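You operate a simulated robot arm through the tools that you are given. There is no shell and no other tool.

The job below is to be done with a simulated robot arm. You get a single attempt, and the scene is never put back.

## Task
Switch the green press cabinet off, take out brass block 26 and set the tuning wheel to 2.
Fine: switch off before the door opens; block on top of the cabinet; door shut again.

The check looks at the end state, three seconds after you hand in, the way a careful person would. Anything else that was tipped, shoved, dropped, spilled or broken makes it a failure.

## Robot
A 6-joint arm with a two-finger gripper, fixed in place. Base frame: the origin is at the foot of the arm, x ahead of it, y to its left, z up. Readings come in cm, rad, newtons and seconds.
Its first joint turns from -2.897 to 2.897 rad. Payload 2.45 kg.
The tool frame sits at the grasp point between the pads (the TCP): z along the fingers, y along the line on which they close. The tips reach 2 cm beyond it. The gripper opens to 14 cm. The gripper's body begins 16.8 cm behind the TCP.
Orientation is told as [roll, pitch, yaw] about the base's x, y, z axes, in that order, counted from this pose: with the fingers straight down and closing along the base's y, the tool's x points along the base's -x, its y along +y and its z along -z.

## Interface
- The arm moves only by the tool drive_tool. Its argument "plan" is a list of rows, each a list of 6 numbers: the shift along the tool's x, y, z in units of 30 mm (1.0 is 30 mm), then the turn, a rotation vector about the tool's x, y, z in units of 5 degrees (1.0 is 5 degrees). In form: [[x, y, z, rx, ry, rz], ...]. A call has 1 to 20 rows; each row shifts and turns the commanded pose from where the row before left it, along the tool's axes as they then stand. "jaw" is the opening, from 0 (shut) to 1 (fully open), set as the call begins (left out, the last holds). A call with a number of a shift or a turn outside -1 to 1 is refused whole. Each row takes 0.2 s and may step no farther than 5 cm and 0.15 rad from the row before; otherwise, or with a gripper value out of range, the whole call is refused. Where a pose cannot be reached the arm comes as near as it can. A force on the tool above 90 N (or 10 N above the force at the start of the call, whichever is more), or a blocked arm, ends the call early, and 0.2 s more pass. The fingers move at their own pace (about 4.5 cm/s each) and stop on an object; they squeeze with about 40 N. The grip force told is the motor's: it shows also when the fingers shut on nothing. Time passes only in rows, and 0.2 s behind the last, so rows that do not move let the fingers close. The reply holds the time, the measured pose of the TCP, the force on the tool along the base axes, the opening and the grip force, in the units named above and with some noise, with the torque about the TCP (base axes, N m) and any sound that the robot's microphone picked up.
- Cameras (640 x 400 px; columns grow to the right, rows downward): "scene" is fixed at [39.87, 50.49, 153.75]; the picture's right is [-0.81, -0.59, 0.00], its down [-0.23, 0.32, -0.92] and it looks along [0.54, -0.74, -0.40] (base axes); focal length 327 px, centre (320, 200). "wrist" rides on the gripper at [7.8, 1.1, -20.9] in the tool frame; the picture's right is [-0.14, 0.99, 0.00], its down [-0.92, -0.13, -0.37] and it looks along [-0.37, -0.05, 0.93] (tool axes); focal length 280 px, centre (320, 200).
- capture(camera): a new picture of that camera. The clock stands still meanwhile.
- locate(camera, pixels): for up to 12 pixels [column, row] of the newest picture of that camera ("zoom" is the newest enlarged one), the place [x, y, z] in the base frame of the surface seen there, good to about 0.2 cm, but the place of the scene camera against the robot may be out by one fixed shift of up to 1.2 cm in any direction. The clock stands still meanwhile.
- close_up(camera, box): a new picture of the part [left, top, right, bottom] of that camera's present view, enlarged. The clock stands still meanwhile.
- job_done(): hands the job in; it is judged then, once.

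Unless the task says otherwise, let go and move clear before handing in.

The tools are called after "Emit:" as a command line: name --pt "numbers of a row" for each row, then --argument value for the rest, lists and objects as JSON in quotes. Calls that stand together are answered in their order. drive_tool: Moves the arm, as the interface text tells. Its arguments: {"type":"object","properties":{"plan":{"type":"array","items":{"type":"array","items":{"type":"number"}}},"jaw":{"type":"number"}},"required":["plan"]} The other tools are called the same way: capture (camera) takes a picture; locate (camera, pixels) gives the place of the surface under pixels of a picture; close_up (camera, box) takes an enlarged picture of a part of a camera's view; job_done () hands the job in.

At the start:

```text
t: 0.0
tcp_pos: [62.08, -30.6, 136.1]
ee_rot: [-0.001, -0.001, -0.001]
ft_force: [-0.4, -0.8, -0.1]
ft_torque: [0.0, -0.02, 0.03]
opening: 14.01
grasp_force: 0.1
```

scene: 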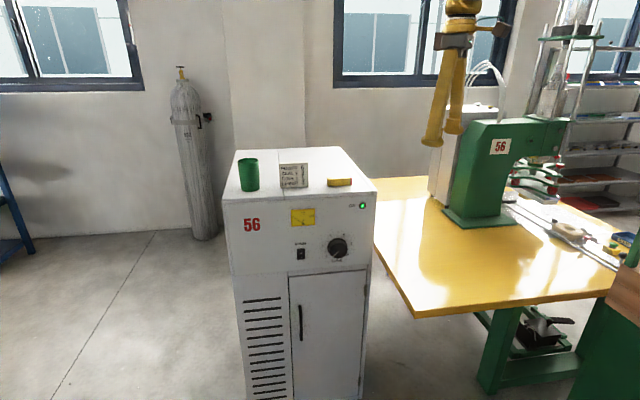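
wrist: 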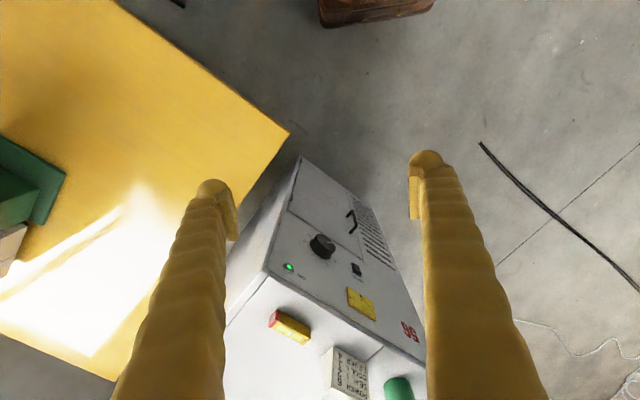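

The scene shows a white cabinet marked 56 (the same number as on the green press) at about pixels (230-375, 150-400). It has a switch at (300,253), a dial at (337,248), a lamp at (362,206) and a door with a handle at (300,322). I'll look closer before moving.

Emit:
close_up --camera "scene" --box '[220, 140, 390, 246]'

Emit:
close_up --camera "scene" --box '[270, 195, 390, 270]'

Emit:
close_up --camera "scene" --box '[220, 260, 444, 400]'

Emit:
close_up --camera "wrist" --box '[220, 150, 440, 400]'

```text
3.76 times, centred on (305, 193) of scene
```

zoom: 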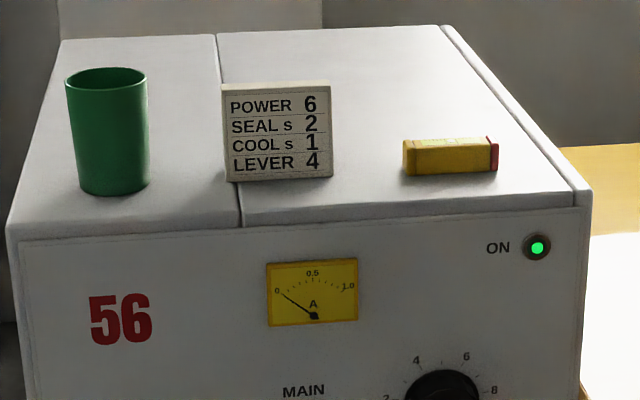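

```text
5.33 times, centred on (330, 232) of scene
```

zoom: 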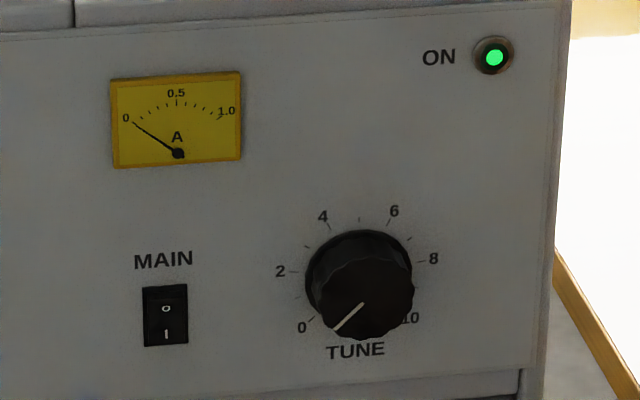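

```text
2.86 times, centred on (332, 330) of scene
```

zoom: 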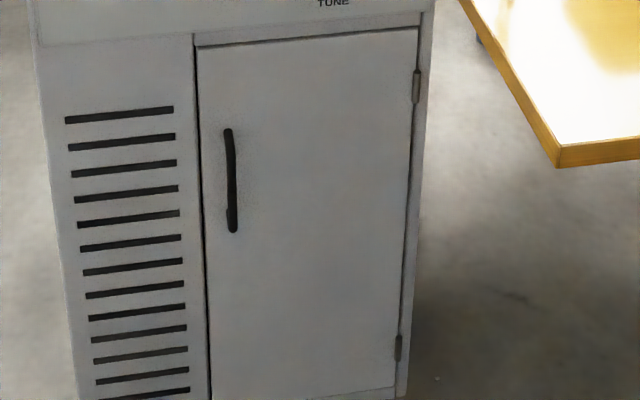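

```text
1.60 times, centred on (330, 275) of wrist
```

zoom: 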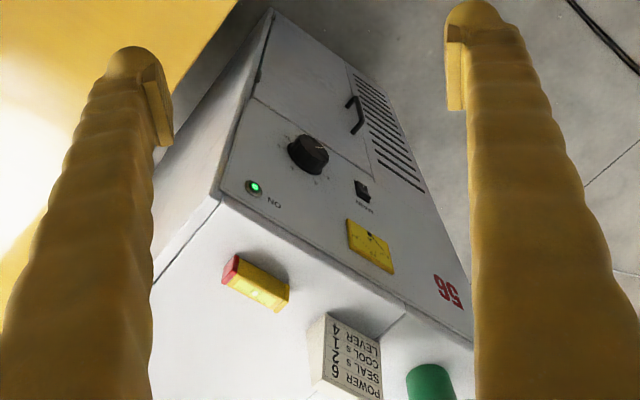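

The close-ups show the MAIN rocker (O on top, I at the bottom), the TUNE knob with its pointer now at 0, the green ON lamp lit, and a door hinged on the picture's right with its handle on the left. I'll measure the geometry before planning any move.

Emit:
capture --camera "scene"

Emit:
locate --camera "scene" --pixels '[[224, 203], [374, 193], [340, 147], [240, 150], [230, 250], [368, 265], [301, 253], [338, 247], [362, 206], [289, 277], [365, 269], [300, 322]]'

Emit:
close_up --camera "scene" --box '[280, 295, 344, 335]'

Emit:
locate --camera "zoom" --pixels '[[200, 110], [195, 150], [205, 250], [205, 320], [212, 370], [120, 200], [300, 200], [212, 395], [196, 95]]'

```text
taken
```

scene: 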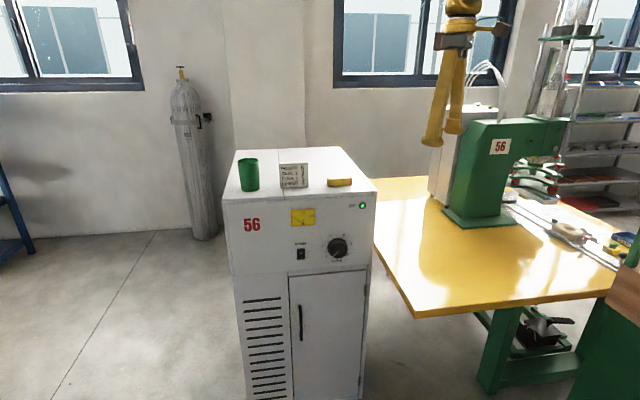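

```text
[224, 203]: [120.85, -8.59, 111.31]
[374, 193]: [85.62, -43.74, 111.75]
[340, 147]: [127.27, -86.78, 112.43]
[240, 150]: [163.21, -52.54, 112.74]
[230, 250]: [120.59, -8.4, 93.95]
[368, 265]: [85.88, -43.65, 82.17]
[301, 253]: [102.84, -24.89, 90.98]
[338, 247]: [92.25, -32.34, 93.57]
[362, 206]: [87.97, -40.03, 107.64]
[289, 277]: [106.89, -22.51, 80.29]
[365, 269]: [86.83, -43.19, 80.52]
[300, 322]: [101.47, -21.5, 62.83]
```

```text
10.00 times, centred on (312, 315) of scene
```

zoom: 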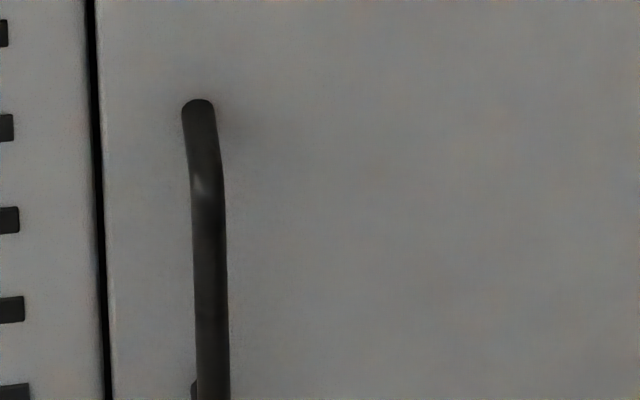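

```text
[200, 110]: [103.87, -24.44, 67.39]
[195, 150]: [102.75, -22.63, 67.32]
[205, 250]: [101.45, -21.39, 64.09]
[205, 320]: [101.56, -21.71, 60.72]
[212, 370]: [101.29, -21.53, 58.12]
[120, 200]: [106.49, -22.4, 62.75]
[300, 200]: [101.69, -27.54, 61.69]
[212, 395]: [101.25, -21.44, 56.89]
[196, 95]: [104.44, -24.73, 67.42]
```

The front face runs at 45°: inward is (0.71,-0.71) and rightward along the panel is (-0.71,-0.71). The handle stands out about 4.5 cm. I'll locate the same features from the wrist picture (lamp ~(289,267), knob ~(322,245), rocker ~(357,270)) to find the scene camera's shift, and check the floor and table heights.

Emit:
capture --camera "wrist"

Emit:
locate --camera "wrist" --pixels '[[289, 267], [322, 245], [357, 270], [352, 220], [265, 268], [301, 157], [287, 135], [290, 327], [345, 372], [424, 360], [330, 180], [500, 250]]'

Emit:
locate --camera "scene" --pixels '[[150, 300], [440, 270], [415, 318], [340, 182], [293, 176], [249, 175], [330, 182], [350, 182], [362, 205], [249, 189], [260, 160], [241, 160]]'

Emit:
close_up --camera "wrist" --box '[250, 140, 442, 260]'

Emit:
close_up --camera "wrist" --box '[260, 220, 420, 320]'

```text
taken
```

wrist: 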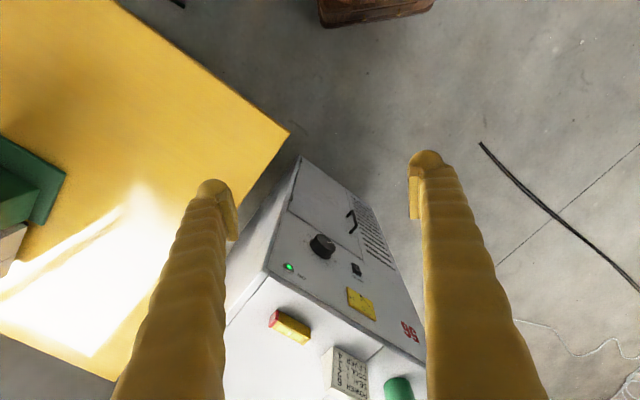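

```text
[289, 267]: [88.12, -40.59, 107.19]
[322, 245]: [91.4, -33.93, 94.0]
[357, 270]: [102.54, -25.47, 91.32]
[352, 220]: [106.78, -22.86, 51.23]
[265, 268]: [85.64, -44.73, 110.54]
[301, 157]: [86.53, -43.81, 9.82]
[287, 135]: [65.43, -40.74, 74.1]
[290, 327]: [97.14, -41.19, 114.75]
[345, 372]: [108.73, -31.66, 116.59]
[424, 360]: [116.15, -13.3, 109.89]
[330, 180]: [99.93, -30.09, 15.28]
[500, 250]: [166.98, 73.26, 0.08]
```

```text
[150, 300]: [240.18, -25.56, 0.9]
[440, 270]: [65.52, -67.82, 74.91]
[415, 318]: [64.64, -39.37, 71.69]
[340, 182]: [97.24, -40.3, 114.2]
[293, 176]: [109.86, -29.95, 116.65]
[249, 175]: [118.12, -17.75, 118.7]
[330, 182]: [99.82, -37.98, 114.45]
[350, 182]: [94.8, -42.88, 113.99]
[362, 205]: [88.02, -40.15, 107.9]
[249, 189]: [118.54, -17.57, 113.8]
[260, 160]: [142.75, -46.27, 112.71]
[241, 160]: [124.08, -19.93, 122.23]
```

```text
3.33 times, centred on (346, 200) of wrist
```

zoom: 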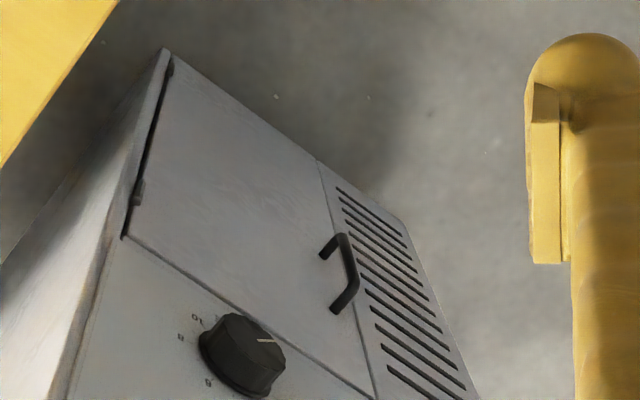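

```text
4.00 times, centred on (340, 270) of wrist
```

zoom: 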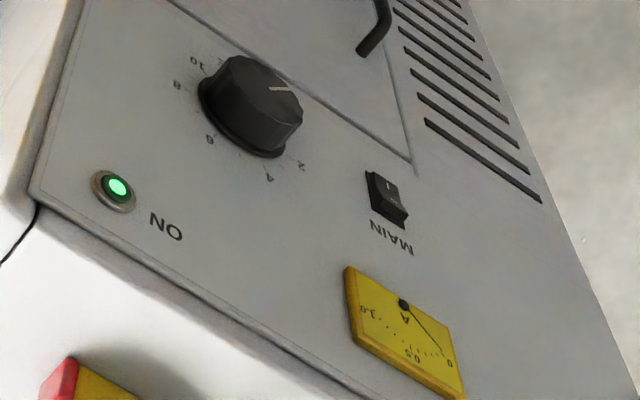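

Wrist and scene agree to within about 0.6 cm (lamp at wrist (88.1,-40.6,107.2)). The floor is at z≈0 and the cabinet top at z≈111. I'll now turn the tool to face the panel: first a 45° yaw, then pitch it horizontal.

Emit:
drive_tool --pt "0 0 0 0 0 1" --pt "0 0 0 0 0 1" --pt "0 0 0 0 0 1" --pt "0 0 0 0 0 1" --pt "0 0 0 0 0 1" --pt "0 0 0 0 0 1" --pt "0 0 0 0 0 1" --pt "0 0 0 0 0 1" --pt "0 0 0 0 0 1"

```text
t: 2.0
tcp_pos: [62.02, -30.54, 136.19]
ee_rot: [-0.001, 0.0, -0.787]
ft_force: [0.4, 0.4, -0.7]
ft_torque: [0.02, 0.01, -0.01]
opening: 13.99
grasp_force: 0.0
```

The yaw reads -0.787 rad as intended and nothing was touched. Next I'll pitch the tool up by 90° in place.

Emit:
drive_tool --pt "0 0 0 0 -1 0" --pt "0 0 0 0 -1 0" --pt "0 0 0 0 -1 0" --pt "0 0 0 0 -1 0" --pt "0 0 0 0 -1 0" --pt "0 0 0 0 -1 0" --pt "0 0 0 0 -1 0" --pt "0 0 0 0 -1 0" --pt "0 0 0 0 -1 0"

```text
t: 4.2
tcp_pos: [66.67, -32.07, 127.35]
ee_rot: [-0.073, -0.673, -0.738]
ft_force: [0.1, 0.4, 0.3]
ft_torque: [-0.01, 0.05, 0.0]
opening: 13.96
grasp_force: 0.1
stopped in row 9: the arm was blocked; the commanded pose is now the measured one
```

The arm was blocked near row 9, with the TCP drifting to (66.7,-32.1,127.4) and pitch at -0.67. It is probably near a joint limit at this height. I'll look before moving on.

Emit:
capture --camera "scene"

Emit:
capture --camera "wrist"

```text
taken
```

scene: 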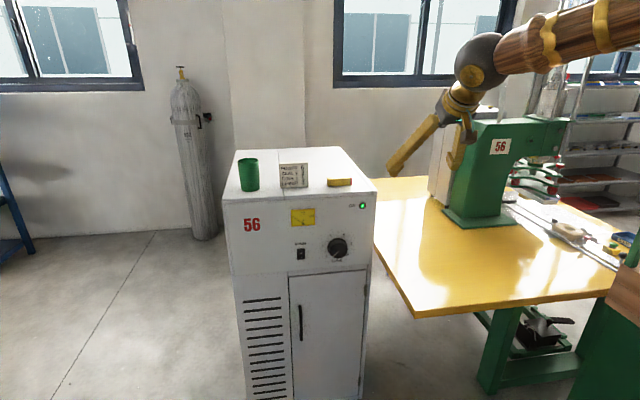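

```text
taken
```

wrist: 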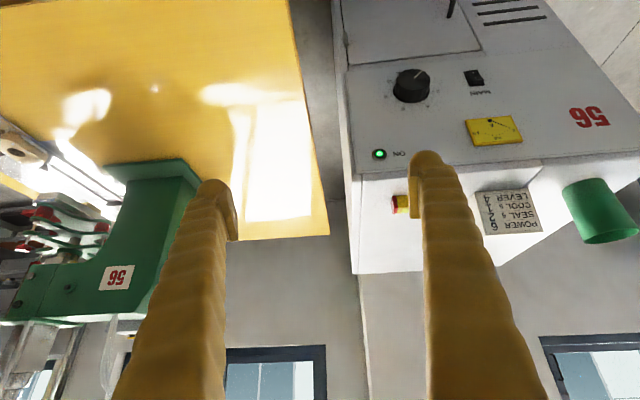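

The forearm and wrist come in from the upper right (pixel (478,60)) and nothing was touched; the arm simply ran out of range folding up here. I'll move outward, left and down to about (77,-12,107), clear of the cabinet, where the horizontal pose should be reachable.

Emit:
drive_tool --pt "0.72 0.93 0.43 0 0 0" --pt "0.72 0.93 0.43 0 0 0" --pt "0.72 0.93 0.43 0 0 0" --pt "0.72 0.93 0.43 0 0 0" --pt "0.72 0.93 0.43 0 0 0" --pt "0.72 0.93 0.43 0 0 0" --pt "0.72 0.93 0.43 0 0 0" --pt "0.72 0.93 0.43 0 0 0"

```text
t: 6.0
tcp_pos: [76.97, -12.16, 107.82]
ee_rot: [-0.066, -0.679, -0.738]
ft_force: [-0.3, 0.7, 0.4]
ft_torque: [0.0, 0.03, -0.01]
opening: 13.99
grasp_force: 0.1
```

That move went through cleanly to (77.0,-12.2,107.8). Now I'll continue pitching towards horizontal.

Emit:
drive_tool --pt "0.3 0 0 0 -1 0" --pt "0.3 0 0 0 -1 0" --pt "0.3 0 0 0 -1 0" --pt "0.3 0 0 0 -1 0" --pt "0.3 0 0 0 -1 0"

```text
t: 7.2
tcp_pos: [74.33, -9.98, 104.44]
ee_rot: [-0.121, -1.115, -0.674]
ft_force: [0.4, 1.1, 0.6]
ft_torque: [-0.02, 0.03, 0.0]
opening: 14.0
grasp_force: 0.0
```

Pitch is now about -64° and still moving freely. I computed the residual rotation to the exact panel-facing orientation and will apply it over six rows.

Emit:
drive_tool --pt "0 0 0 -0.019 -0.865 0.101" --pt "0 0 0 -0.019 -0.865 0.101" --pt "0 0 0 -0.019 -0.865 0.101" --pt "0 0 0 -0.019 -0.865 0.101" --pt "0 0 0 -0.019 -0.865 0.101" --pt "0 0 0 -0.019 -0.865 0.101"

```text
t: 8.6
tcp_pos: [74.16, -9.98, 104.46]
ee_rot: [-0.12, -1.569, -0.665]
ft_force: [0.3, -0.5, -0.4]
ft_torque: [0.0, 0.03, 0.04]
opening: 13.98
grasp_force: 0.0
```

The tool is now horizontal and square to the panel (yaw+roll = -0.785). I'll take a wrist view for precise measurements of switch, knob and handle.

Emit:
capture --camera "wrist"

Emit:
capture --camera "scene"

```text
taken
```

wrist: 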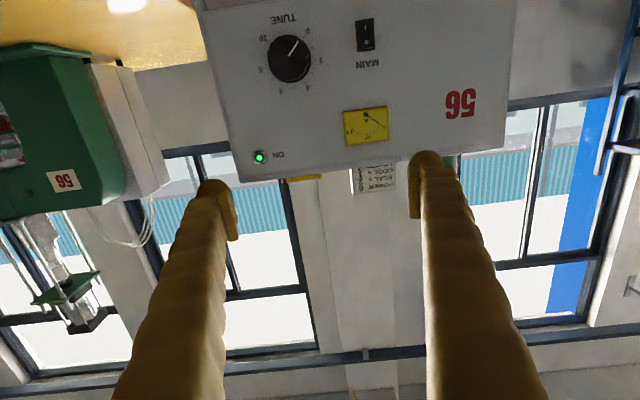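

```text
taken
```

scene: 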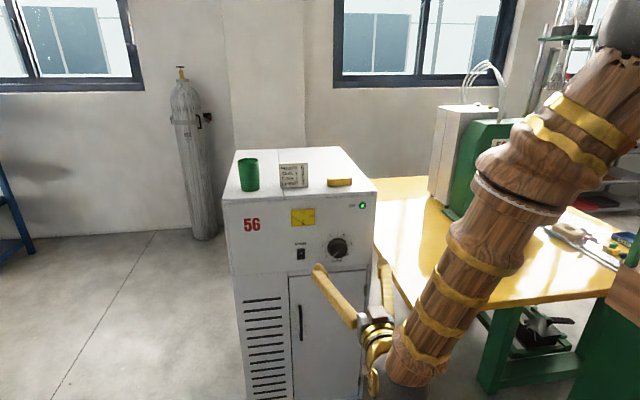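

The arm switched its elbow posture but is clear, and the wrist view is upside down with the panel near the top edge. I'll lower by about 14 cm so the knob and rocker come into the middle of the view.

Emit:
drive_tool --pt "0.93 0.2 0 0 0 0" --pt "0.93 0.2 0 0 0 0" --pt "0.93 0.2 0 0 0 0" --pt "0.93 0.2 0 0 0 0" --pt "0.93 0.2 0 0 0 0"

Emit:
capture --camera "wrist"

Emit:
close_up --camera "wrist" --box '[230, 60, 422, 180]'

```text
t: 9.8
tcp_pos: [79.0, -6.75, 93.89]
ee_rot: [-0.952, -1.56, 0.162]
ft_force: [-0.1, -0.3, 0.5]
ft_torque: [-0.05, 0.01, 0.03]
opening: 14.01
grasp_force: 0.1
out of reach, approached as far as the arm can: row 3, 4, 5
```

```text
taken
```

wrist: 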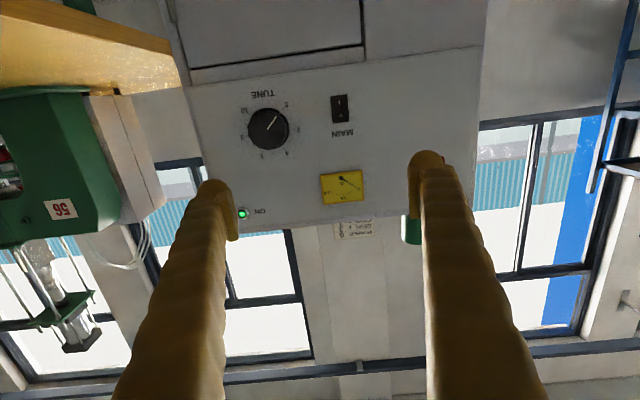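

```text
3.33 times, centred on (326, 120) of wrist
```

zoom: 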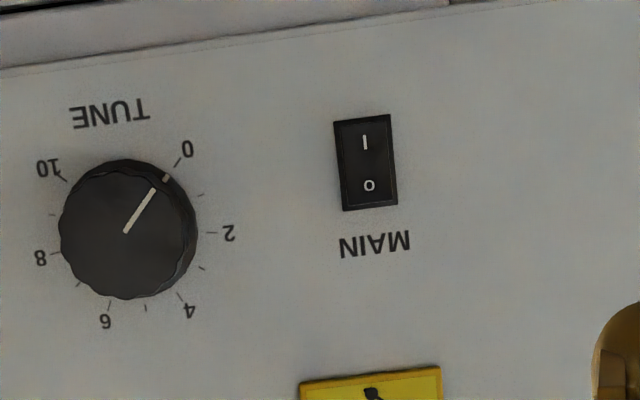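

The zoom shows the TUNE scale spanning 270° (ticks at 0 (178,162), 2 (213,232), 10 (63,178)), so moving from 0 to 2 needs about 54° clockwise. The rocker is at (365,162). The arm hit a reach limit going lower here, so I'll measure these features now and then move forward.

Emit:
locate --camera "zoom" --pixels '[[364, 142], [369, 186], [365, 163], [340, 162], [392, 162], [127, 230], [178, 162], [213, 232], [181, 296], [108, 308], [52, 253], [63, 178]]'

Emit:
locate --camera "zoom" --pixels '[[364, 120], [371, 206], [124, 232], [165, 178], [150, 198], [90, 240], [160, 240], [127, 190], [125, 275], [250, 220], [300, 100], [100, 350]]'

```text
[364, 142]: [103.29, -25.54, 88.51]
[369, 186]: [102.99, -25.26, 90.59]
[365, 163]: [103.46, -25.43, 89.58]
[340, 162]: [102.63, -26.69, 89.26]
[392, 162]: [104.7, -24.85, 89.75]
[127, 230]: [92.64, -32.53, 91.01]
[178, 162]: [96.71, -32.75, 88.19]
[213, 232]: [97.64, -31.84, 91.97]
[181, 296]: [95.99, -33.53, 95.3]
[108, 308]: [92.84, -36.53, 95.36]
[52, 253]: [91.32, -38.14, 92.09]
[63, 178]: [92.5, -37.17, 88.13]
```

```text
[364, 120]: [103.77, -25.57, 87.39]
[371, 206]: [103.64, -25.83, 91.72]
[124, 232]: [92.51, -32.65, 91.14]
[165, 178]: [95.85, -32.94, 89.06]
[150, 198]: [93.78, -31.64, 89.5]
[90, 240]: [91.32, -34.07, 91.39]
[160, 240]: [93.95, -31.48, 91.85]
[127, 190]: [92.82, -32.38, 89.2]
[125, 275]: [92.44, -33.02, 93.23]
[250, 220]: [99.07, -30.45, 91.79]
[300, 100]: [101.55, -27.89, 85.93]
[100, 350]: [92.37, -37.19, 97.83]
```

Measurements: panel face at depth d≈91.55 (d = 0.707(x−y)), with the rocker's O half sticking out to about 90.7 at z≈90.6 and its I half in. The knob axis is at along-panel 42.1, z≈91.35. I'll close the jaws and move forward about 10 cm to see how the arm tracks.

Emit:
drive_tool --pt "0 0 0.9 0 0 0" --pt "0 0 0.9 0 0 0" --pt "0 0 0.9 0 0 0" --pt "0 0 0.9 0 0 0" --jaw 0

```text
t: 10.8
tcp_pos: [86.36, -14.39, 93.96]
ee_rot: [-0.027, -1.568, -0.757]
ft_force: [0.6, 0.2, 0.4]
ft_torque: [0.01, 0.01, 0.0]
opening: 5.15
grasp_force: 0.0
```

Tracking is now exact (d≈71.2, y≈50.9, z≈94.0) and the orientation is square. I'll move in front of the rocker's O half (y=55.0, z=91.3), stopping about 2.5 cm short of it.

Emit:
drive_tool --pt "0.15 0.228 0.82 0 0 0" --pt "0.15 0.228 0.82 0 0 0" --pt "0.15 0.228 0.82 0 0 0" --pt "0.15 0.228 0.82 0 0 0" --pt "0.15 0.228 0.82 0 0 0" --pt "0.15 0.228 0.82 0 0 0" --jaw 0

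Emit:
capture --camera "wrist"

Emit:
close_up --camera "scene" --box '[260, 200, 356, 260]'

```text
t: 12.2
tcp_pos: [100.02, -22.19, 91.04]
ee_rot: [-0.261, -1.57, -0.524]
ft_force: [-0.4, -0.9, 0.4]
ft_torque: [0.03, 0.01, -0.01]
opening: 0.01
grasp_force: 29.4
```

```text
taken
```

wrist: 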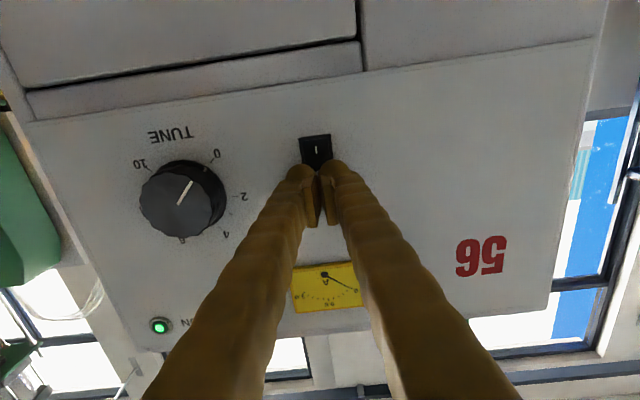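

```text
6.67 times, centred on (308, 230) of scene
```

zoom: 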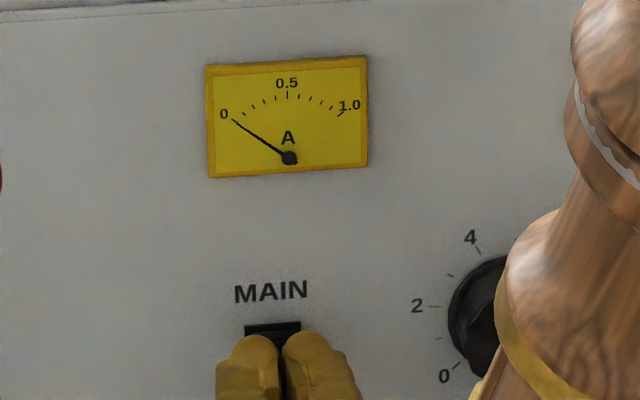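

The closed fingertips at (318,170) sit over the rocker's upper (O) half, with the I still visible below at (317,150). I'll press forward in small steps and watch the force and sound.

Emit:
drive_tool --pt "0 0 0.5 0 0 0" --pt "0 0 0.1 0 0 0" --pt "0 0 0.1 0 0 0" --pt "0 0 0.1 0 0 0"

```text
t: 13.2
tcp_pos: [101.49, -23.62, 91.21]
ee_rot: [0.056, -1.57, -0.841]
ft_force: [-1.1, 0.9, 0.9]
ft_torque: [-0.02, -0.06, 0.01]
opening: 0.0
grasp_force: 29.3
```

The tips are at depth about 90.5 with only about 1 N, so they are just reaching the rocker. I'll push on in 2-3 mm steps.

Emit:
drive_tool --pt "0 0 0.08 0 0 0" --pt "0 0 0.08 0 0 0" --pt "0 0 0.08 0 0 0"

Emit:
close_up --camera "scene" --box '[270, 195, 390, 270]'

Emit:
capture --camera "wrist"

```text
t: 13.9
tcp_pos: [101.76, -24.0, 91.09]
ee_rot: [-0.385, -1.569, -0.395]
ft_force: [-22.1, 12.1, 6.8]
ft_torque: [0.1, 0.09, -0.18]
opening: 0.59
grasp_force: 28.8
stopped in row 3: the force on the tool passed its limit at 104 N (the readings are from after the stop); the commanded pose is now the measured one
```

```text
5.33 times, centred on (330, 232) of scene
```

zoom: 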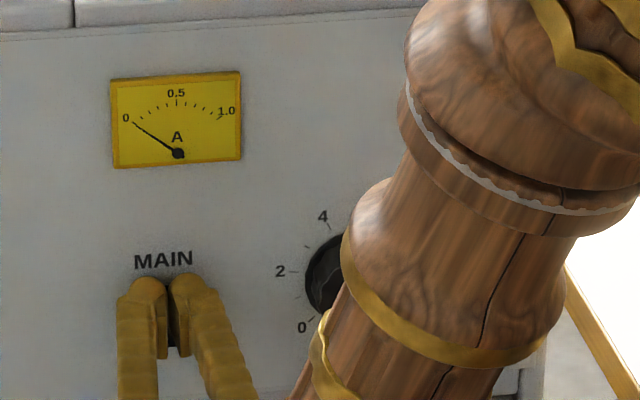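

```text
taken
```

wrist: 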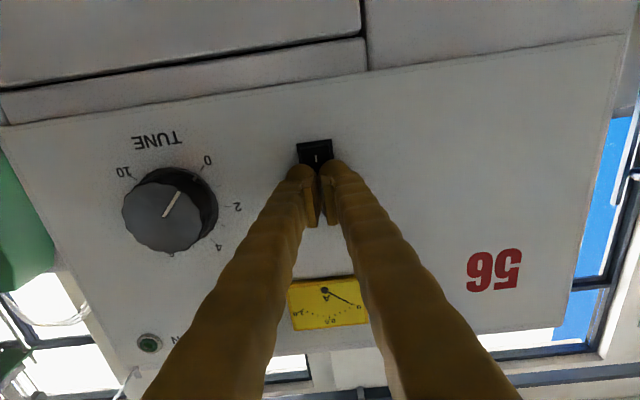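

The force spiked to 104 N and the call stopped, but the lamp at (149,343) in the wrist view is now dark, so the switch has flipped. I'll back off straight away and check the rocker.

Emit:
drive_tool --pt "0 0 -0.5 0 0 0" --pt "0 0 -0.8 0 0 0" --pt "0 0 -0.8 0 0 0"

Emit:
capture --camera "wrist"

Emit:
close_up --camera "wrist" --box '[100, 100, 356, 260]'

Emit:
close_up --camera "scene" --box '[220, 140, 400, 252]'

```text
t: 14.7
tcp_pos: [97.25, -19.35, 91.25]
ee_rot: [-0.292, -1.566, -0.491]
ft_force: [-0.9, -0.1, -0.7]
ft_torque: [0.0, -0.02, -0.03]
opening: 0.0
grasp_force: 29.4
```

```text
taken
```

wrist: 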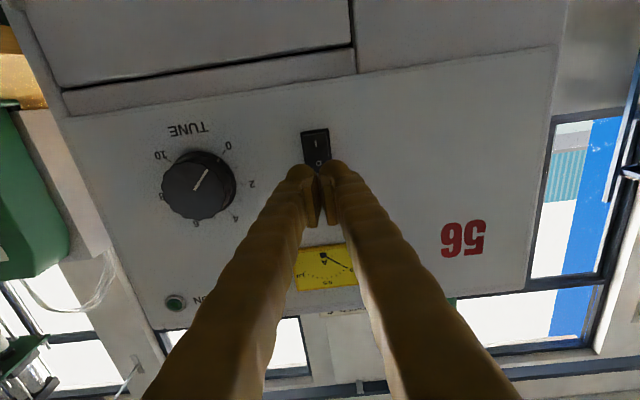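

```text
2.50 times, centred on (228, 180) of wrist
```

zoom: 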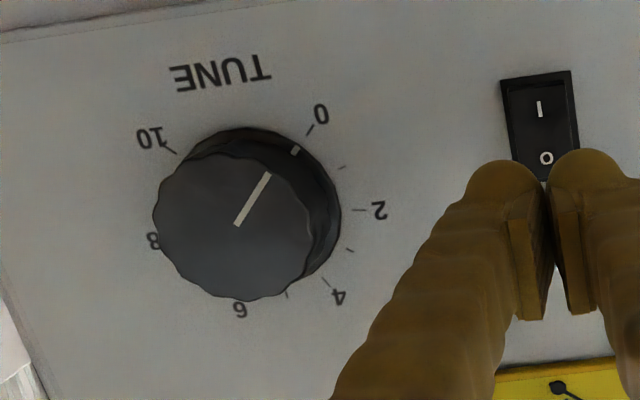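

```text
3.56 times, centred on (310, 196) of scene
```

zoom: 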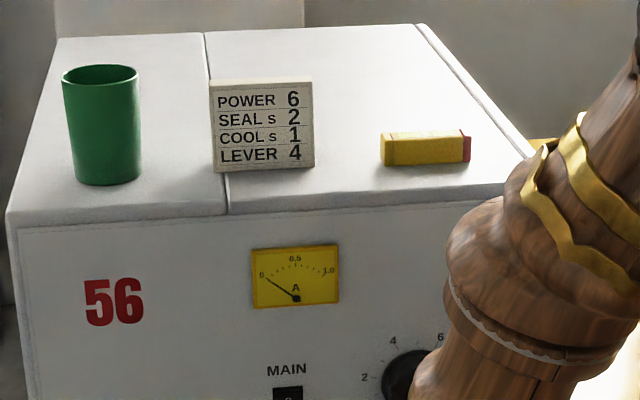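

The lamp at (175,302) is dark and the rocker's O side is in, so the cabinet is off and nothing on top moved. Next is the tuning wheel: shift 13 cm right along the panel to the knob axis with the jaws about 10 cm open, then pre-turn -27° so the 54° turn is centred.

Emit:
drive_tool --pt "0 -0.866 0 0 0 0" --pt "0 -0.866 0 0 0 0" --pt "0 -0.866 0 0 0 0" --pt "0 -0.866 0 0 0 0" --pt "0 -0.866 0 0 0 0" --pt "0 0 0 0 0 -0.9" --pt "0 0 0 0 0 -0.9" --pt "0 0 0 0 0 -0.9" --pt "0 0 0 0 0 -0.9" --pt "0 0 0 0 0 -0.9" --pt "0 0 0 0 0 -0.9" --jaw 0.75

Emit:
capture --camera "wrist"

Emit:
capture --camera "scene"

```text
t: 17.1
tcp_pos: [88.06, -28.86, 91.04]
ee_rot: [-1.565, -1.098, 0.782]
ft_force: [-0.2, 0.2, -0.2]
ft_torque: [-0.03, 0.0, 0.02]
opening: 10.5
grasp_force: 0.0
```

```text
taken
```

wrist: 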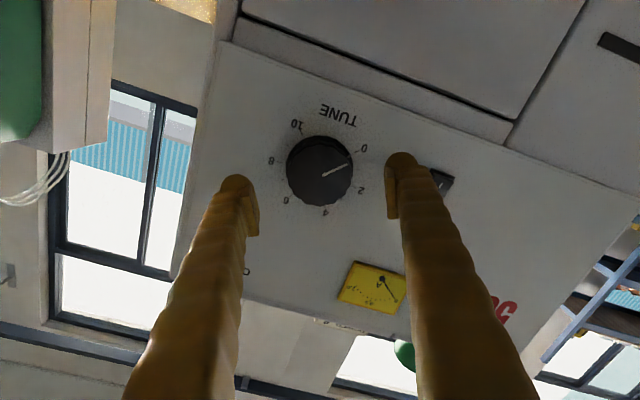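

```text
taken
```

scene: 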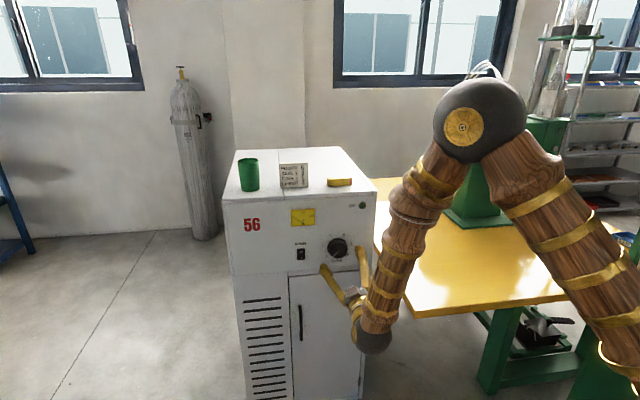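

The knob is centred between the fingers in the wrist view ((320,171)) and nothing else is near. I'll refine the knob axis with a zoomed measurement before gripping.

Emit:
close_up --camera "wrist" --box '[256, 96, 400, 226]'

```text
3.08 times, centred on (328, 161) of wrist
```

zoom: 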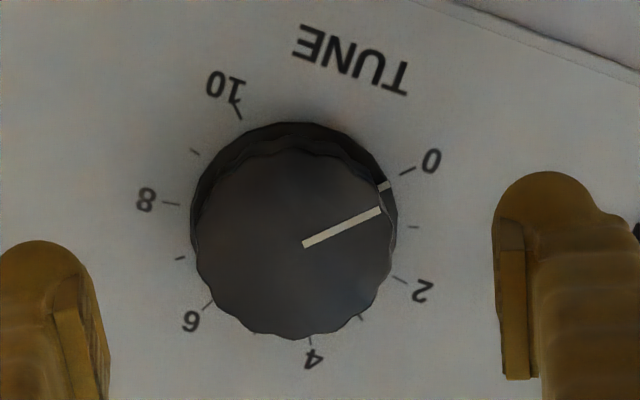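

Emit:
locate --camera "zoom" --pixels '[[407, 172], [400, 279], [311, 341], [209, 305], [172, 204], [238, 110], [303, 244], [376, 211], [205, 235], [385, 250], [290, 155], [295, 328]]'

```text
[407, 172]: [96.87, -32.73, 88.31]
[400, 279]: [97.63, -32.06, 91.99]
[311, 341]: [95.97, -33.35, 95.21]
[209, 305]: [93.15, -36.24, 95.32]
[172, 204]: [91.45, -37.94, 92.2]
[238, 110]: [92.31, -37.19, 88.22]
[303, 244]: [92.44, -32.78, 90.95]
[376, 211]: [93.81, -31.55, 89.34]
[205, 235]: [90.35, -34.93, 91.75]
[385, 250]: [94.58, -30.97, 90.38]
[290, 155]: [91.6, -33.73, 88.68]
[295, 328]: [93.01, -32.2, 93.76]
```

The knob axis is confirmed at y=42.17, z=91.37, with a face radius of about 3.1 cm. I'll correct by 4 mm and slide the open fingers around the knob so the tips end about 1.3 cm off the panel.

Emit:
drive_tool --pt "-0.145 0.042 0.2 0 0 0" --pt "0 0 0.6 0 0 0" --pt "0 0 0.6 0 0 0" --pt "0 0 0.443 0 0 0" --pt "0 0 0 0 0 0"

Emit:
close_up --camera "wrist" --box '[220, 80, 440, 240]'

```text
t: 18.3
tcp_pos: [92.23, -32.35, 91.33]
ee_rot: [-1.563, -1.097, 0.783]
ft_force: [0.6, -0.2, -0.2]
ft_torque: [0.03, -0.02, 0.0]
opening: 10.52
grasp_force: 0.0
```

```text
2.50 times, centred on (330, 160) of wrist
```

zoom: 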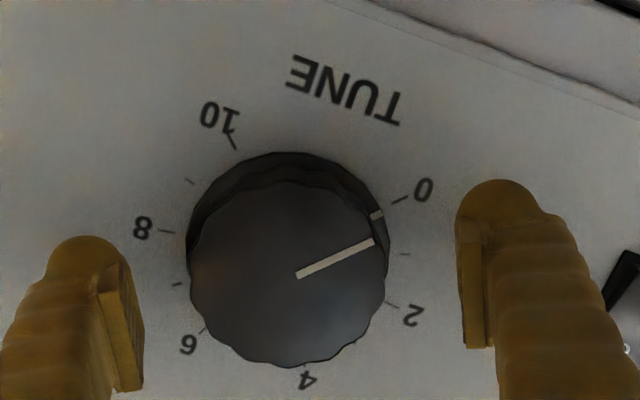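

The fingers straddle the knob evenly at depth 88.1. Closing onto it now.

Emit:
drive_tool --pt "0 0 0 0 0 0" --pt "0 0 0 0 0 0" --pt "0 0 0 0 0 0" --pt "0 0 0 0 0 0" --pt "0 0 0 0 0 0" --jaw 0.2

Emit:
close_up --camera "wrist" --box '[220, 80, 440, 240]'

```text
t: 19.5
tcp_pos: [92.17, -32.56, 91.4]
ee_rot: [-1.565, -1.102, 0.783]
ft_force: [-33.9, -18.5, 17.9]
ft_torque: [-0.21, -0.11, -0.5]
opening: 6.5
grasp_force: 44.8
```

```text
2.50 times, centred on (330, 160) of wrist
```

zoom: 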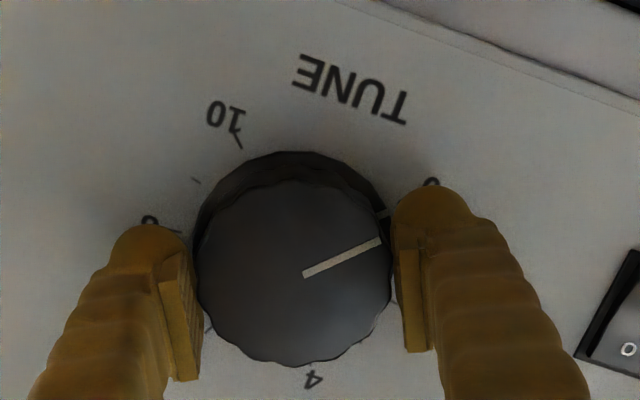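

The grip has closed (6.5 cm, 45 N), but there is a side force of about 40 N along -y, so one finger bears first. I'll shift the tool about 2 mm in -y to centre it and unload the knob.

Emit:
drive_tool --pt "0 -0.04 0 0 0 0" --pt "0 -0.03 0 0 0 0" --pt "0 0 0 0 0 0"

```text
t: 20.3
tcp_pos: [92.1, -32.46, 91.38]
ee_rot: [-1.564, -1.098, 0.782]
ft_force: [-23.5, -20.7, 11.5]
ft_torque: [-0.05, 0.04, -0.35]
opening: 6.48
grasp_force: 44.7
```

The side force dropped from about 41 to 33 N. I'll keep shifting in small steps.

Emit:
drive_tool --pt "0 -0.05 0 0 0 0" --pt "0 -0.05 0 0 0 0" --pt "0 0 0 0 0 0"

```text
t: 21.1
tcp_pos: [92.06, -32.54, 91.53]
ee_rot: [-1.56, -1.098, 0.782]
ft_force: [9.9, 4.0, -10.4]
ft_torque: [0.25, 0.03, 0.16]
opening: 6.47
grasp_force: 45.1
```

The force is nearly balanced (about 13 N the other way), so I'll take back about 1 mm and turn the knob clockwise. I'll do 6 rows of 4.5° (27°) first and then check.

Emit:
drive_tool --pt "0 0.03 0 0 0 0" --pt "0 0 0 0 0 0.9" --pt "0 0 0 0 0 0.9" --pt "0 0 0 0 0 0.9" --pt "0 0 0 0 0 0.9" --pt "0 0 0 0 0 0.9" --pt "0 0 0 0 0 0.9"

Emit:
close_up --camera "wrist" --box '[220, 80, 440, 240]'

```text
t: 22.7
tcp_pos: [92.07, -32.55, 91.52]
ee_rot: [0.134, -1.568, -0.918]
ft_force: [47.3, -1.0, -12.1]
ft_torque: [0.14, 0.03, -0.15]
opening: 6.48
grasp_force: 45.1
```

```text
2.50 times, centred on (330, 160) of wrist
```

zoom: 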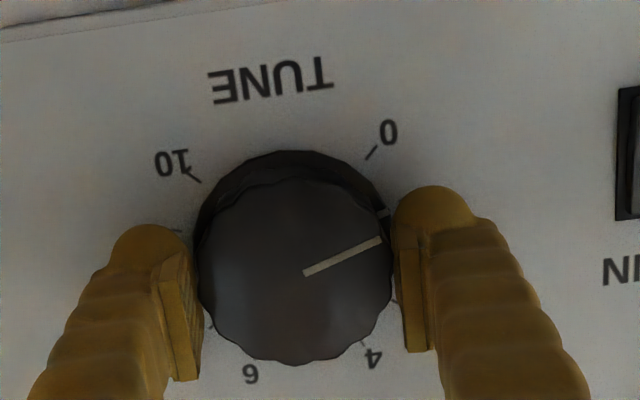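

The knob turns with the gripper without slipping (the pointer stays fixed in view while the scale rotated by about 27°). There's a side load of about 33 N, so I'll relieve it slightly and complete the second 27°.

Emit:
drive_tool --pt "0 0.05 0.04 0 0 0" --pt "0 0 0 0 0 0.9" --pt "0 0 0 0 0 0.9" --pt "0 0 0 0 0 0.9" --pt "0 0 0 0 0 0.9" --pt "0 0 0 0 0 0.9" --pt "0 0 0 0 0 0.9"

Emit:
close_up --camera "wrist" --box '[220, 80, 440, 240]'

```text
t: 24.3
tcp_pos: [92.17, -32.79, 91.55]
ee_rot: [1.337, -1.54, -2.126]
ft_force: [-35.0, 11.3, -10.6]
ft_torque: [0.11, 0.16, -0.34]
opening: 6.48
grasp_force: 45.2
out of reach, approached as far as the arm can: row 3, 4, 5, 6, 7
```

```text
2.50 times, centred on (330, 160) of wrist
```

zoom: 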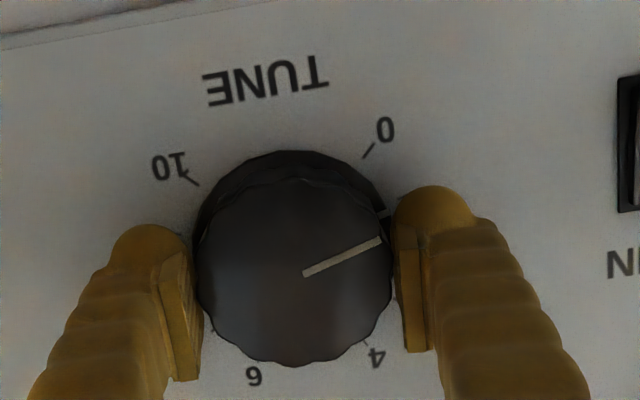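

The last wrist joint reached its limit after about 28° of turn, so the knob now reads about 1. I'll open the jaws without withdrawing, turn the gripper back about 35°, and regrip for the rest.

Emit:
drive_tool --pt "0 0 0 0 0 0" --pt "0 0 0 0 0 0" --pt "0 0 0 0 0 0" --pt "0 0 0 0 0 0" --jaw 0.75

Emit:
close_up --camera "wrist" --box '[220, 80, 440, 240]'

```text
t: 25.3
tcp_pos: [92.29, -32.61, 91.5]
ee_rot: [1.376, -1.542, -2.163]
ft_force: [-0.8, -0.4, -0.1]
ft_torque: [-0.01, 0.0, 0.03]
opening: 10.49
grasp_force: 0.0
```

```text
2.50 times, centred on (330, 160) of wrist
```

zoom: 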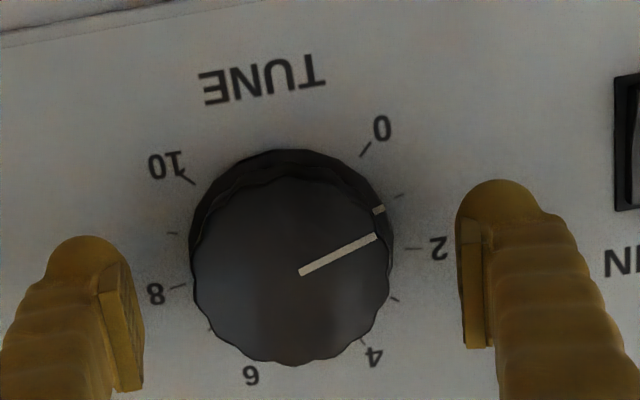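

The knob stays put with its pointer near the 1 tick ((378,210) against tick (400,196)). I'll measure the pointer angle exactly to know what remains.

Emit:
locate --camera "zoom" --pixels '[[302, 271], [374, 238], [379, 211], [383, 209], [400, 196], [413, 248], [366, 149], [338, 254], [179, 288], [188, 178], [363, 344], [212, 330]]'

```text
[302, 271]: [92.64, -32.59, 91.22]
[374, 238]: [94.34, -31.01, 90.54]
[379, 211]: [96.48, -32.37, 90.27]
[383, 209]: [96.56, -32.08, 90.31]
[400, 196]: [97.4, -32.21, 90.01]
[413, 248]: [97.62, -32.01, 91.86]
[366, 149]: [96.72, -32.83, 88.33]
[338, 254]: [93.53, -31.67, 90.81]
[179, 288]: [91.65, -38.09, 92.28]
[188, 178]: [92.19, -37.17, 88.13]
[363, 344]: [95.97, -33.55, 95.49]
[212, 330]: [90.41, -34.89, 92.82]
```

The pointer is 17-18° below horizontal, so the knob reads 1.0 and 27° remain. I'll turn the open gripper back by 33°, then regrip.

Emit:
drive_tool --pt "0.03 0 0 0 0 -0.943" --pt "0 0 0 0 0 -0.943" --pt "0 0 0 0 0 -0.943" --pt "0 0 0 0 0 -0.943" --pt "0 0 0 0 0 -0.943" --pt "0 0 0 0 0 -0.943" --pt "0 0 0 0 0 -0.943"

Emit:
close_up --camera "wrist" --box '[220, 80, 440, 240]'

```text
t: 26.9
tcp_pos: [92.36, -32.75, 91.37]
ee_rot: [-1.559, -1.023, 0.774]
ft_force: [1.4, 0.3, -1.2]
ft_torque: [-0.02, 0.01, 0.0]
opening: 10.51
grasp_force: 0.1
```

```text
2.50 times, centred on (330, 160) of wrist
```

zoom: 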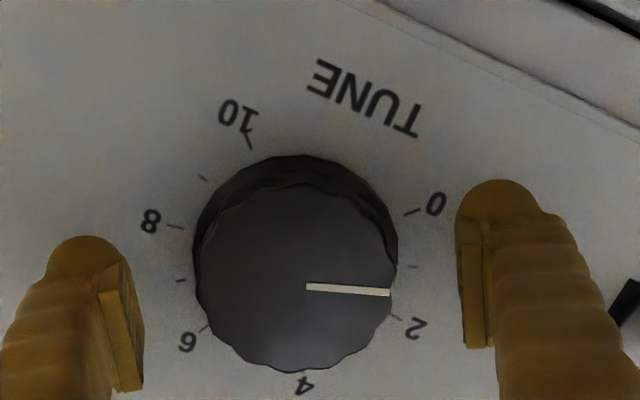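

The gripper is at -31° with the knob centred to within about 2 mm (gaps 55 and 68 px). I'll shift 2 mm in -y and close.

Emit:
drive_tool --pt "0 -0.07 0 0 0 0" --pt "0 0 0 0 0 0" --pt "0 0 0 0 0 0" --pt "0 0 0 0 0 0" --pt "0 0 0 0 0 0" --jaw 0.2

```text
t: 28.1
tcp_pos: [92.19, -32.78, 91.35]
ee_rot: [-1.557, -1.024, 0.775]
ft_force: [35.2, 19.5, -21.8]
ft_torque: [0.11, 0.09, 0.28]
opening: 6.51
grasp_force: 45.2
```

Now the other finger bears (about +44 N along y). I'll shift back about 1 mm.

Emit:
drive_tool --pt "0 0.035 0 0 0 0" --pt "0 0 0 0 0 0"

```text
t: 28.7
tcp_pos: [92.09, -32.71, 91.42]
ee_rot: [-1.56, -1.025, 0.776]
ft_force: [36.1, 17.7, -23.2]
ft_torque: [0.14, 0.07, 0.26]
opening: 6.46
grasp_force: 45.4
```

Emit:
drive_tool --pt "0 0.05 0 0 0 0" --pt "0 0 0 0 0 0"

```text
t: 29.3
tcp_pos: [92.26, -32.68, 91.53]
ee_rot: [-1.556, -1.025, 0.772]
ft_force: [3.5, 13.7, -18.7]
ft_torque: [0.14, 0.08, 0.08]
opening: 6.48
grasp_force: 44.9
```

The load is down to about 20 N, which is acceptable. Now I'll turn the remaining 27° clockwise.

Emit:
drive_tool --pt "0 0.01 0 0 0 0.9" --pt "0 0 0 0 0 0.9" --pt "0 0 0 0 0 0.9" --pt "0 0 0 0 0 0.9" --pt "0 0 0 0 0 0.9" --pt "0 0 0 0 0 0.9" --pt "0 0 0 0 0 0"

Emit:
close_up --camera "wrist" --box '[220, 80, 440, 240]'

```text
t: 30.9
tcp_pos: [92.16, -32.65, 91.36]
ee_rot: [-1.496, -1.497, 0.707]
ft_force: [-11.0, -35.7, -9.9]
ft_torque: [0.05, 0.01, -0.28]
opening: 6.48
grasp_force: 45.0
```

```text
2.50 times, centred on (330, 160) of wrist
```

zoom: 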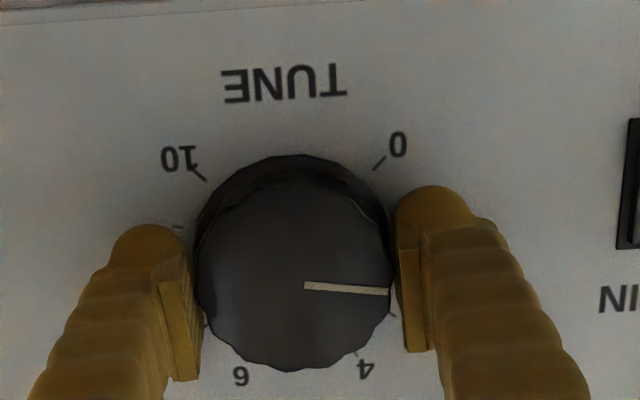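

The gripper turned 27.2° (now at -4°). I'll open the jaws and verify the pointer against the 2 tick.

Emit:
drive_tool --pt "0 0 0 0 0 0" --pt "0 0 0 0 0 0" --pt "0 0 0 0 0 0" --pt "0 0 0 0 0 0" --jaw 0.8

Emit:
close_up --camera "wrist" --box '[250, 90, 410, 220]'

```text
t: 31.9
tcp_pos: [92.29, -32.56, 91.43]
ee_rot: [-1.493, -1.495, 0.706]
ft_force: [0.2, 0.0, 0.5]
ft_torque: [-0.01, -0.01, -0.03]
opening: 11.21
grasp_force: 0.1
```

```text
3.08 times, centred on (330, 155) of wrist
```

zoom: 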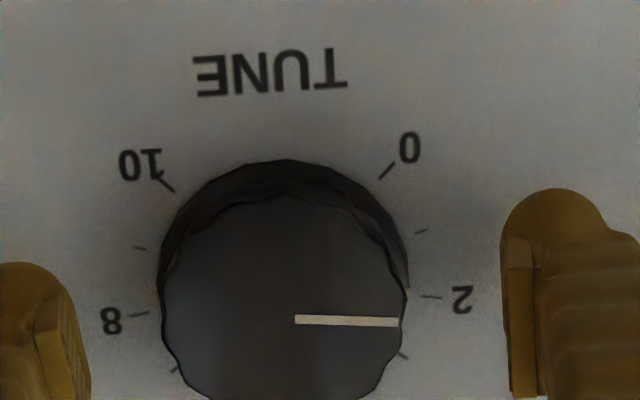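

Emit:
locate --camera "zoom" --pixels '[[299, 319], [348, 321], [394, 322], [407, 291], [432, 297], [421, 231], [386, 170], [402, 354], [169, 186], [142, 314]]'

```text
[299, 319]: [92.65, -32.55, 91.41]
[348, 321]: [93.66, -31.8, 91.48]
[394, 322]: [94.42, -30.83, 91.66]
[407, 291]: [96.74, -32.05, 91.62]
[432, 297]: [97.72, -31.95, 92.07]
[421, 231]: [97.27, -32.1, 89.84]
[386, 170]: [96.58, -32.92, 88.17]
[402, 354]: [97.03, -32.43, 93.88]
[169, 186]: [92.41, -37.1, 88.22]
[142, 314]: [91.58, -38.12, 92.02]
```

The pointer looks slightly short of 2 (about 5-6° above horizontal against 9° for the tick). I'll sample more points along the pointer and skirt mark to average out the measurement noise.

Emit:
close_up --camera "wrist" --box '[310, 160, 400, 220]'

```text
6.67 times, centred on (355, 190) of wrist
```

zoom: 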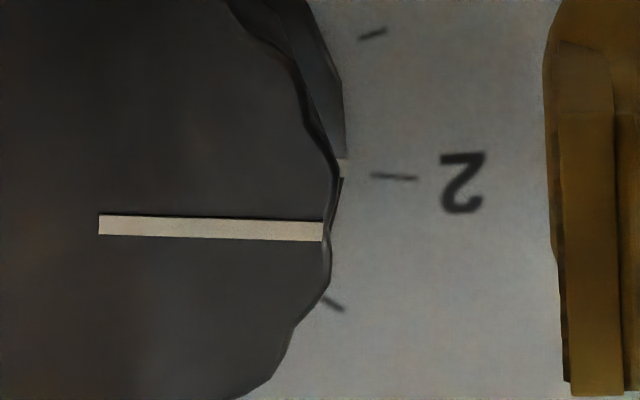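

Emit:
locate --camera "zoom" --pixels '[[105, 225], [130, 226], [160, 227], [190, 228], [220, 229], [250, 230], [280, 231], [310, 232], [342, 165], [342, 170], [395, 177], [414, 178]]'

```text
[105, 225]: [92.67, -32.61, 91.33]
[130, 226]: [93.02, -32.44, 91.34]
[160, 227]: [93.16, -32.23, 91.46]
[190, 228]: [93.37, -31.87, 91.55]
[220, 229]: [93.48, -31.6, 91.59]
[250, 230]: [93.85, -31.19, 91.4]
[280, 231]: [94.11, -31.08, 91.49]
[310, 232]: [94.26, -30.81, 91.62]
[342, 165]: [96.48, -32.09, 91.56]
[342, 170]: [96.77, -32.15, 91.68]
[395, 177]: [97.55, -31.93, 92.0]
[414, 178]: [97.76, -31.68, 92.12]
```

Averaged, the pointer is about 4.5° above horizontal, so the knob reads about 1.83 and needs 4-5° more. I'll turn the open gripper back 15°, regrip and give a small extra turn.

Emit:
drive_tool --pt "0 0 0 0 0 -1" --pt "0 0 0 0 0 -1" --pt "0 0 0 0 0 -1" --pt "0 -0.04 0 0 0 0"

Emit:
drive_tool --pt "0 0 0 0 0 0" --pt "0 0 0 0 0 0" --pt "0 0 0 0 0 0" --pt "0 0 0 0 0 0" --pt "0 0 0 0 0 0" --jaw 0.2

Emit:
close_up --camera "wrist" --box '[250, 90, 410, 220]'

```text
t: 32.9
tcp_pos: [92.21, -32.67, 91.4]
ee_rot: [-1.552, -1.233, 0.769]
ft_force: [-0.4, -0.2, -0.1]
ft_torque: [-0.01, 0.01, -0.01]
opening: 11.23
grasp_force: 0.0
```

```text
t: 34.1
tcp_pos: [92.2, -32.69, 91.48]
ee_rot: [-1.552, -1.233, 0.769]
ft_force: [10.3, 6.4, -3.9]
ft_torque: [0.05, 0.05, 0.09]
opening: 6.48
grasp_force: 45.1
```

```text
3.08 times, centred on (330, 155) of wrist
```

zoom: 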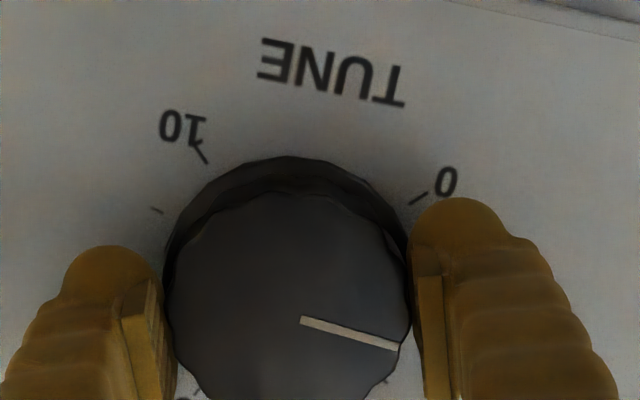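

This grip is well balanced (about 12 N). I'll turn 4.5° and measure the pointer while still holding.

Emit:
drive_tool --pt "0 0 0 0 0 0.45" --pt "0 0 0 0 0 0.45" --pt "0 0 0 0 0 0" --pt "0 0 0 0 0 0"

Emit:
close_up --camera "wrist" --box '[310, 160, 400, 220]'

```text
t: 35.1
tcp_pos: [92.26, -32.74, 91.57]
ee_rot: [-1.546, -1.312, 0.76]
ft_force: [-20.7, 29.1, -1.2]
ft_torque: [0.05, 0.04, 0.08]
opening: 6.45
grasp_force: 45.0
```

```text
6.67 times, centred on (355, 190) of wrist
```

zoom: 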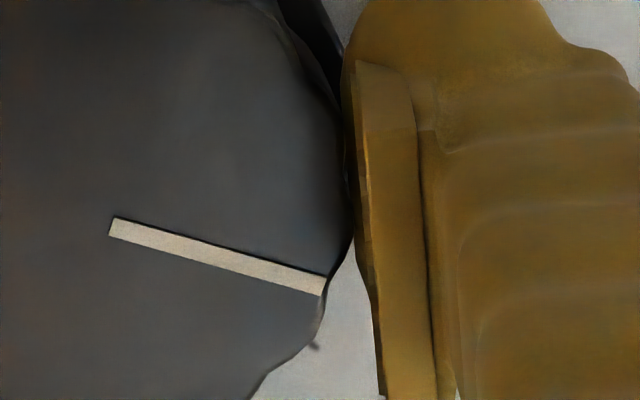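

Emit:
locate --camera "zoom" --pixels '[[115, 228], [140, 235], [165, 242], [190, 249], [215, 256], [240, 263], [265, 270], [290, 277], [315, 284]]'

```text
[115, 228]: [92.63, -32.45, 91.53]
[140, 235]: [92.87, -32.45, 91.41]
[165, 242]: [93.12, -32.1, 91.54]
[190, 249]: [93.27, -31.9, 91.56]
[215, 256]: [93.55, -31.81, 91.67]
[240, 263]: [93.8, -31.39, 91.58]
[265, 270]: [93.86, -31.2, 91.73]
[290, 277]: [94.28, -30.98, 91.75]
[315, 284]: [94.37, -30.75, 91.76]
```

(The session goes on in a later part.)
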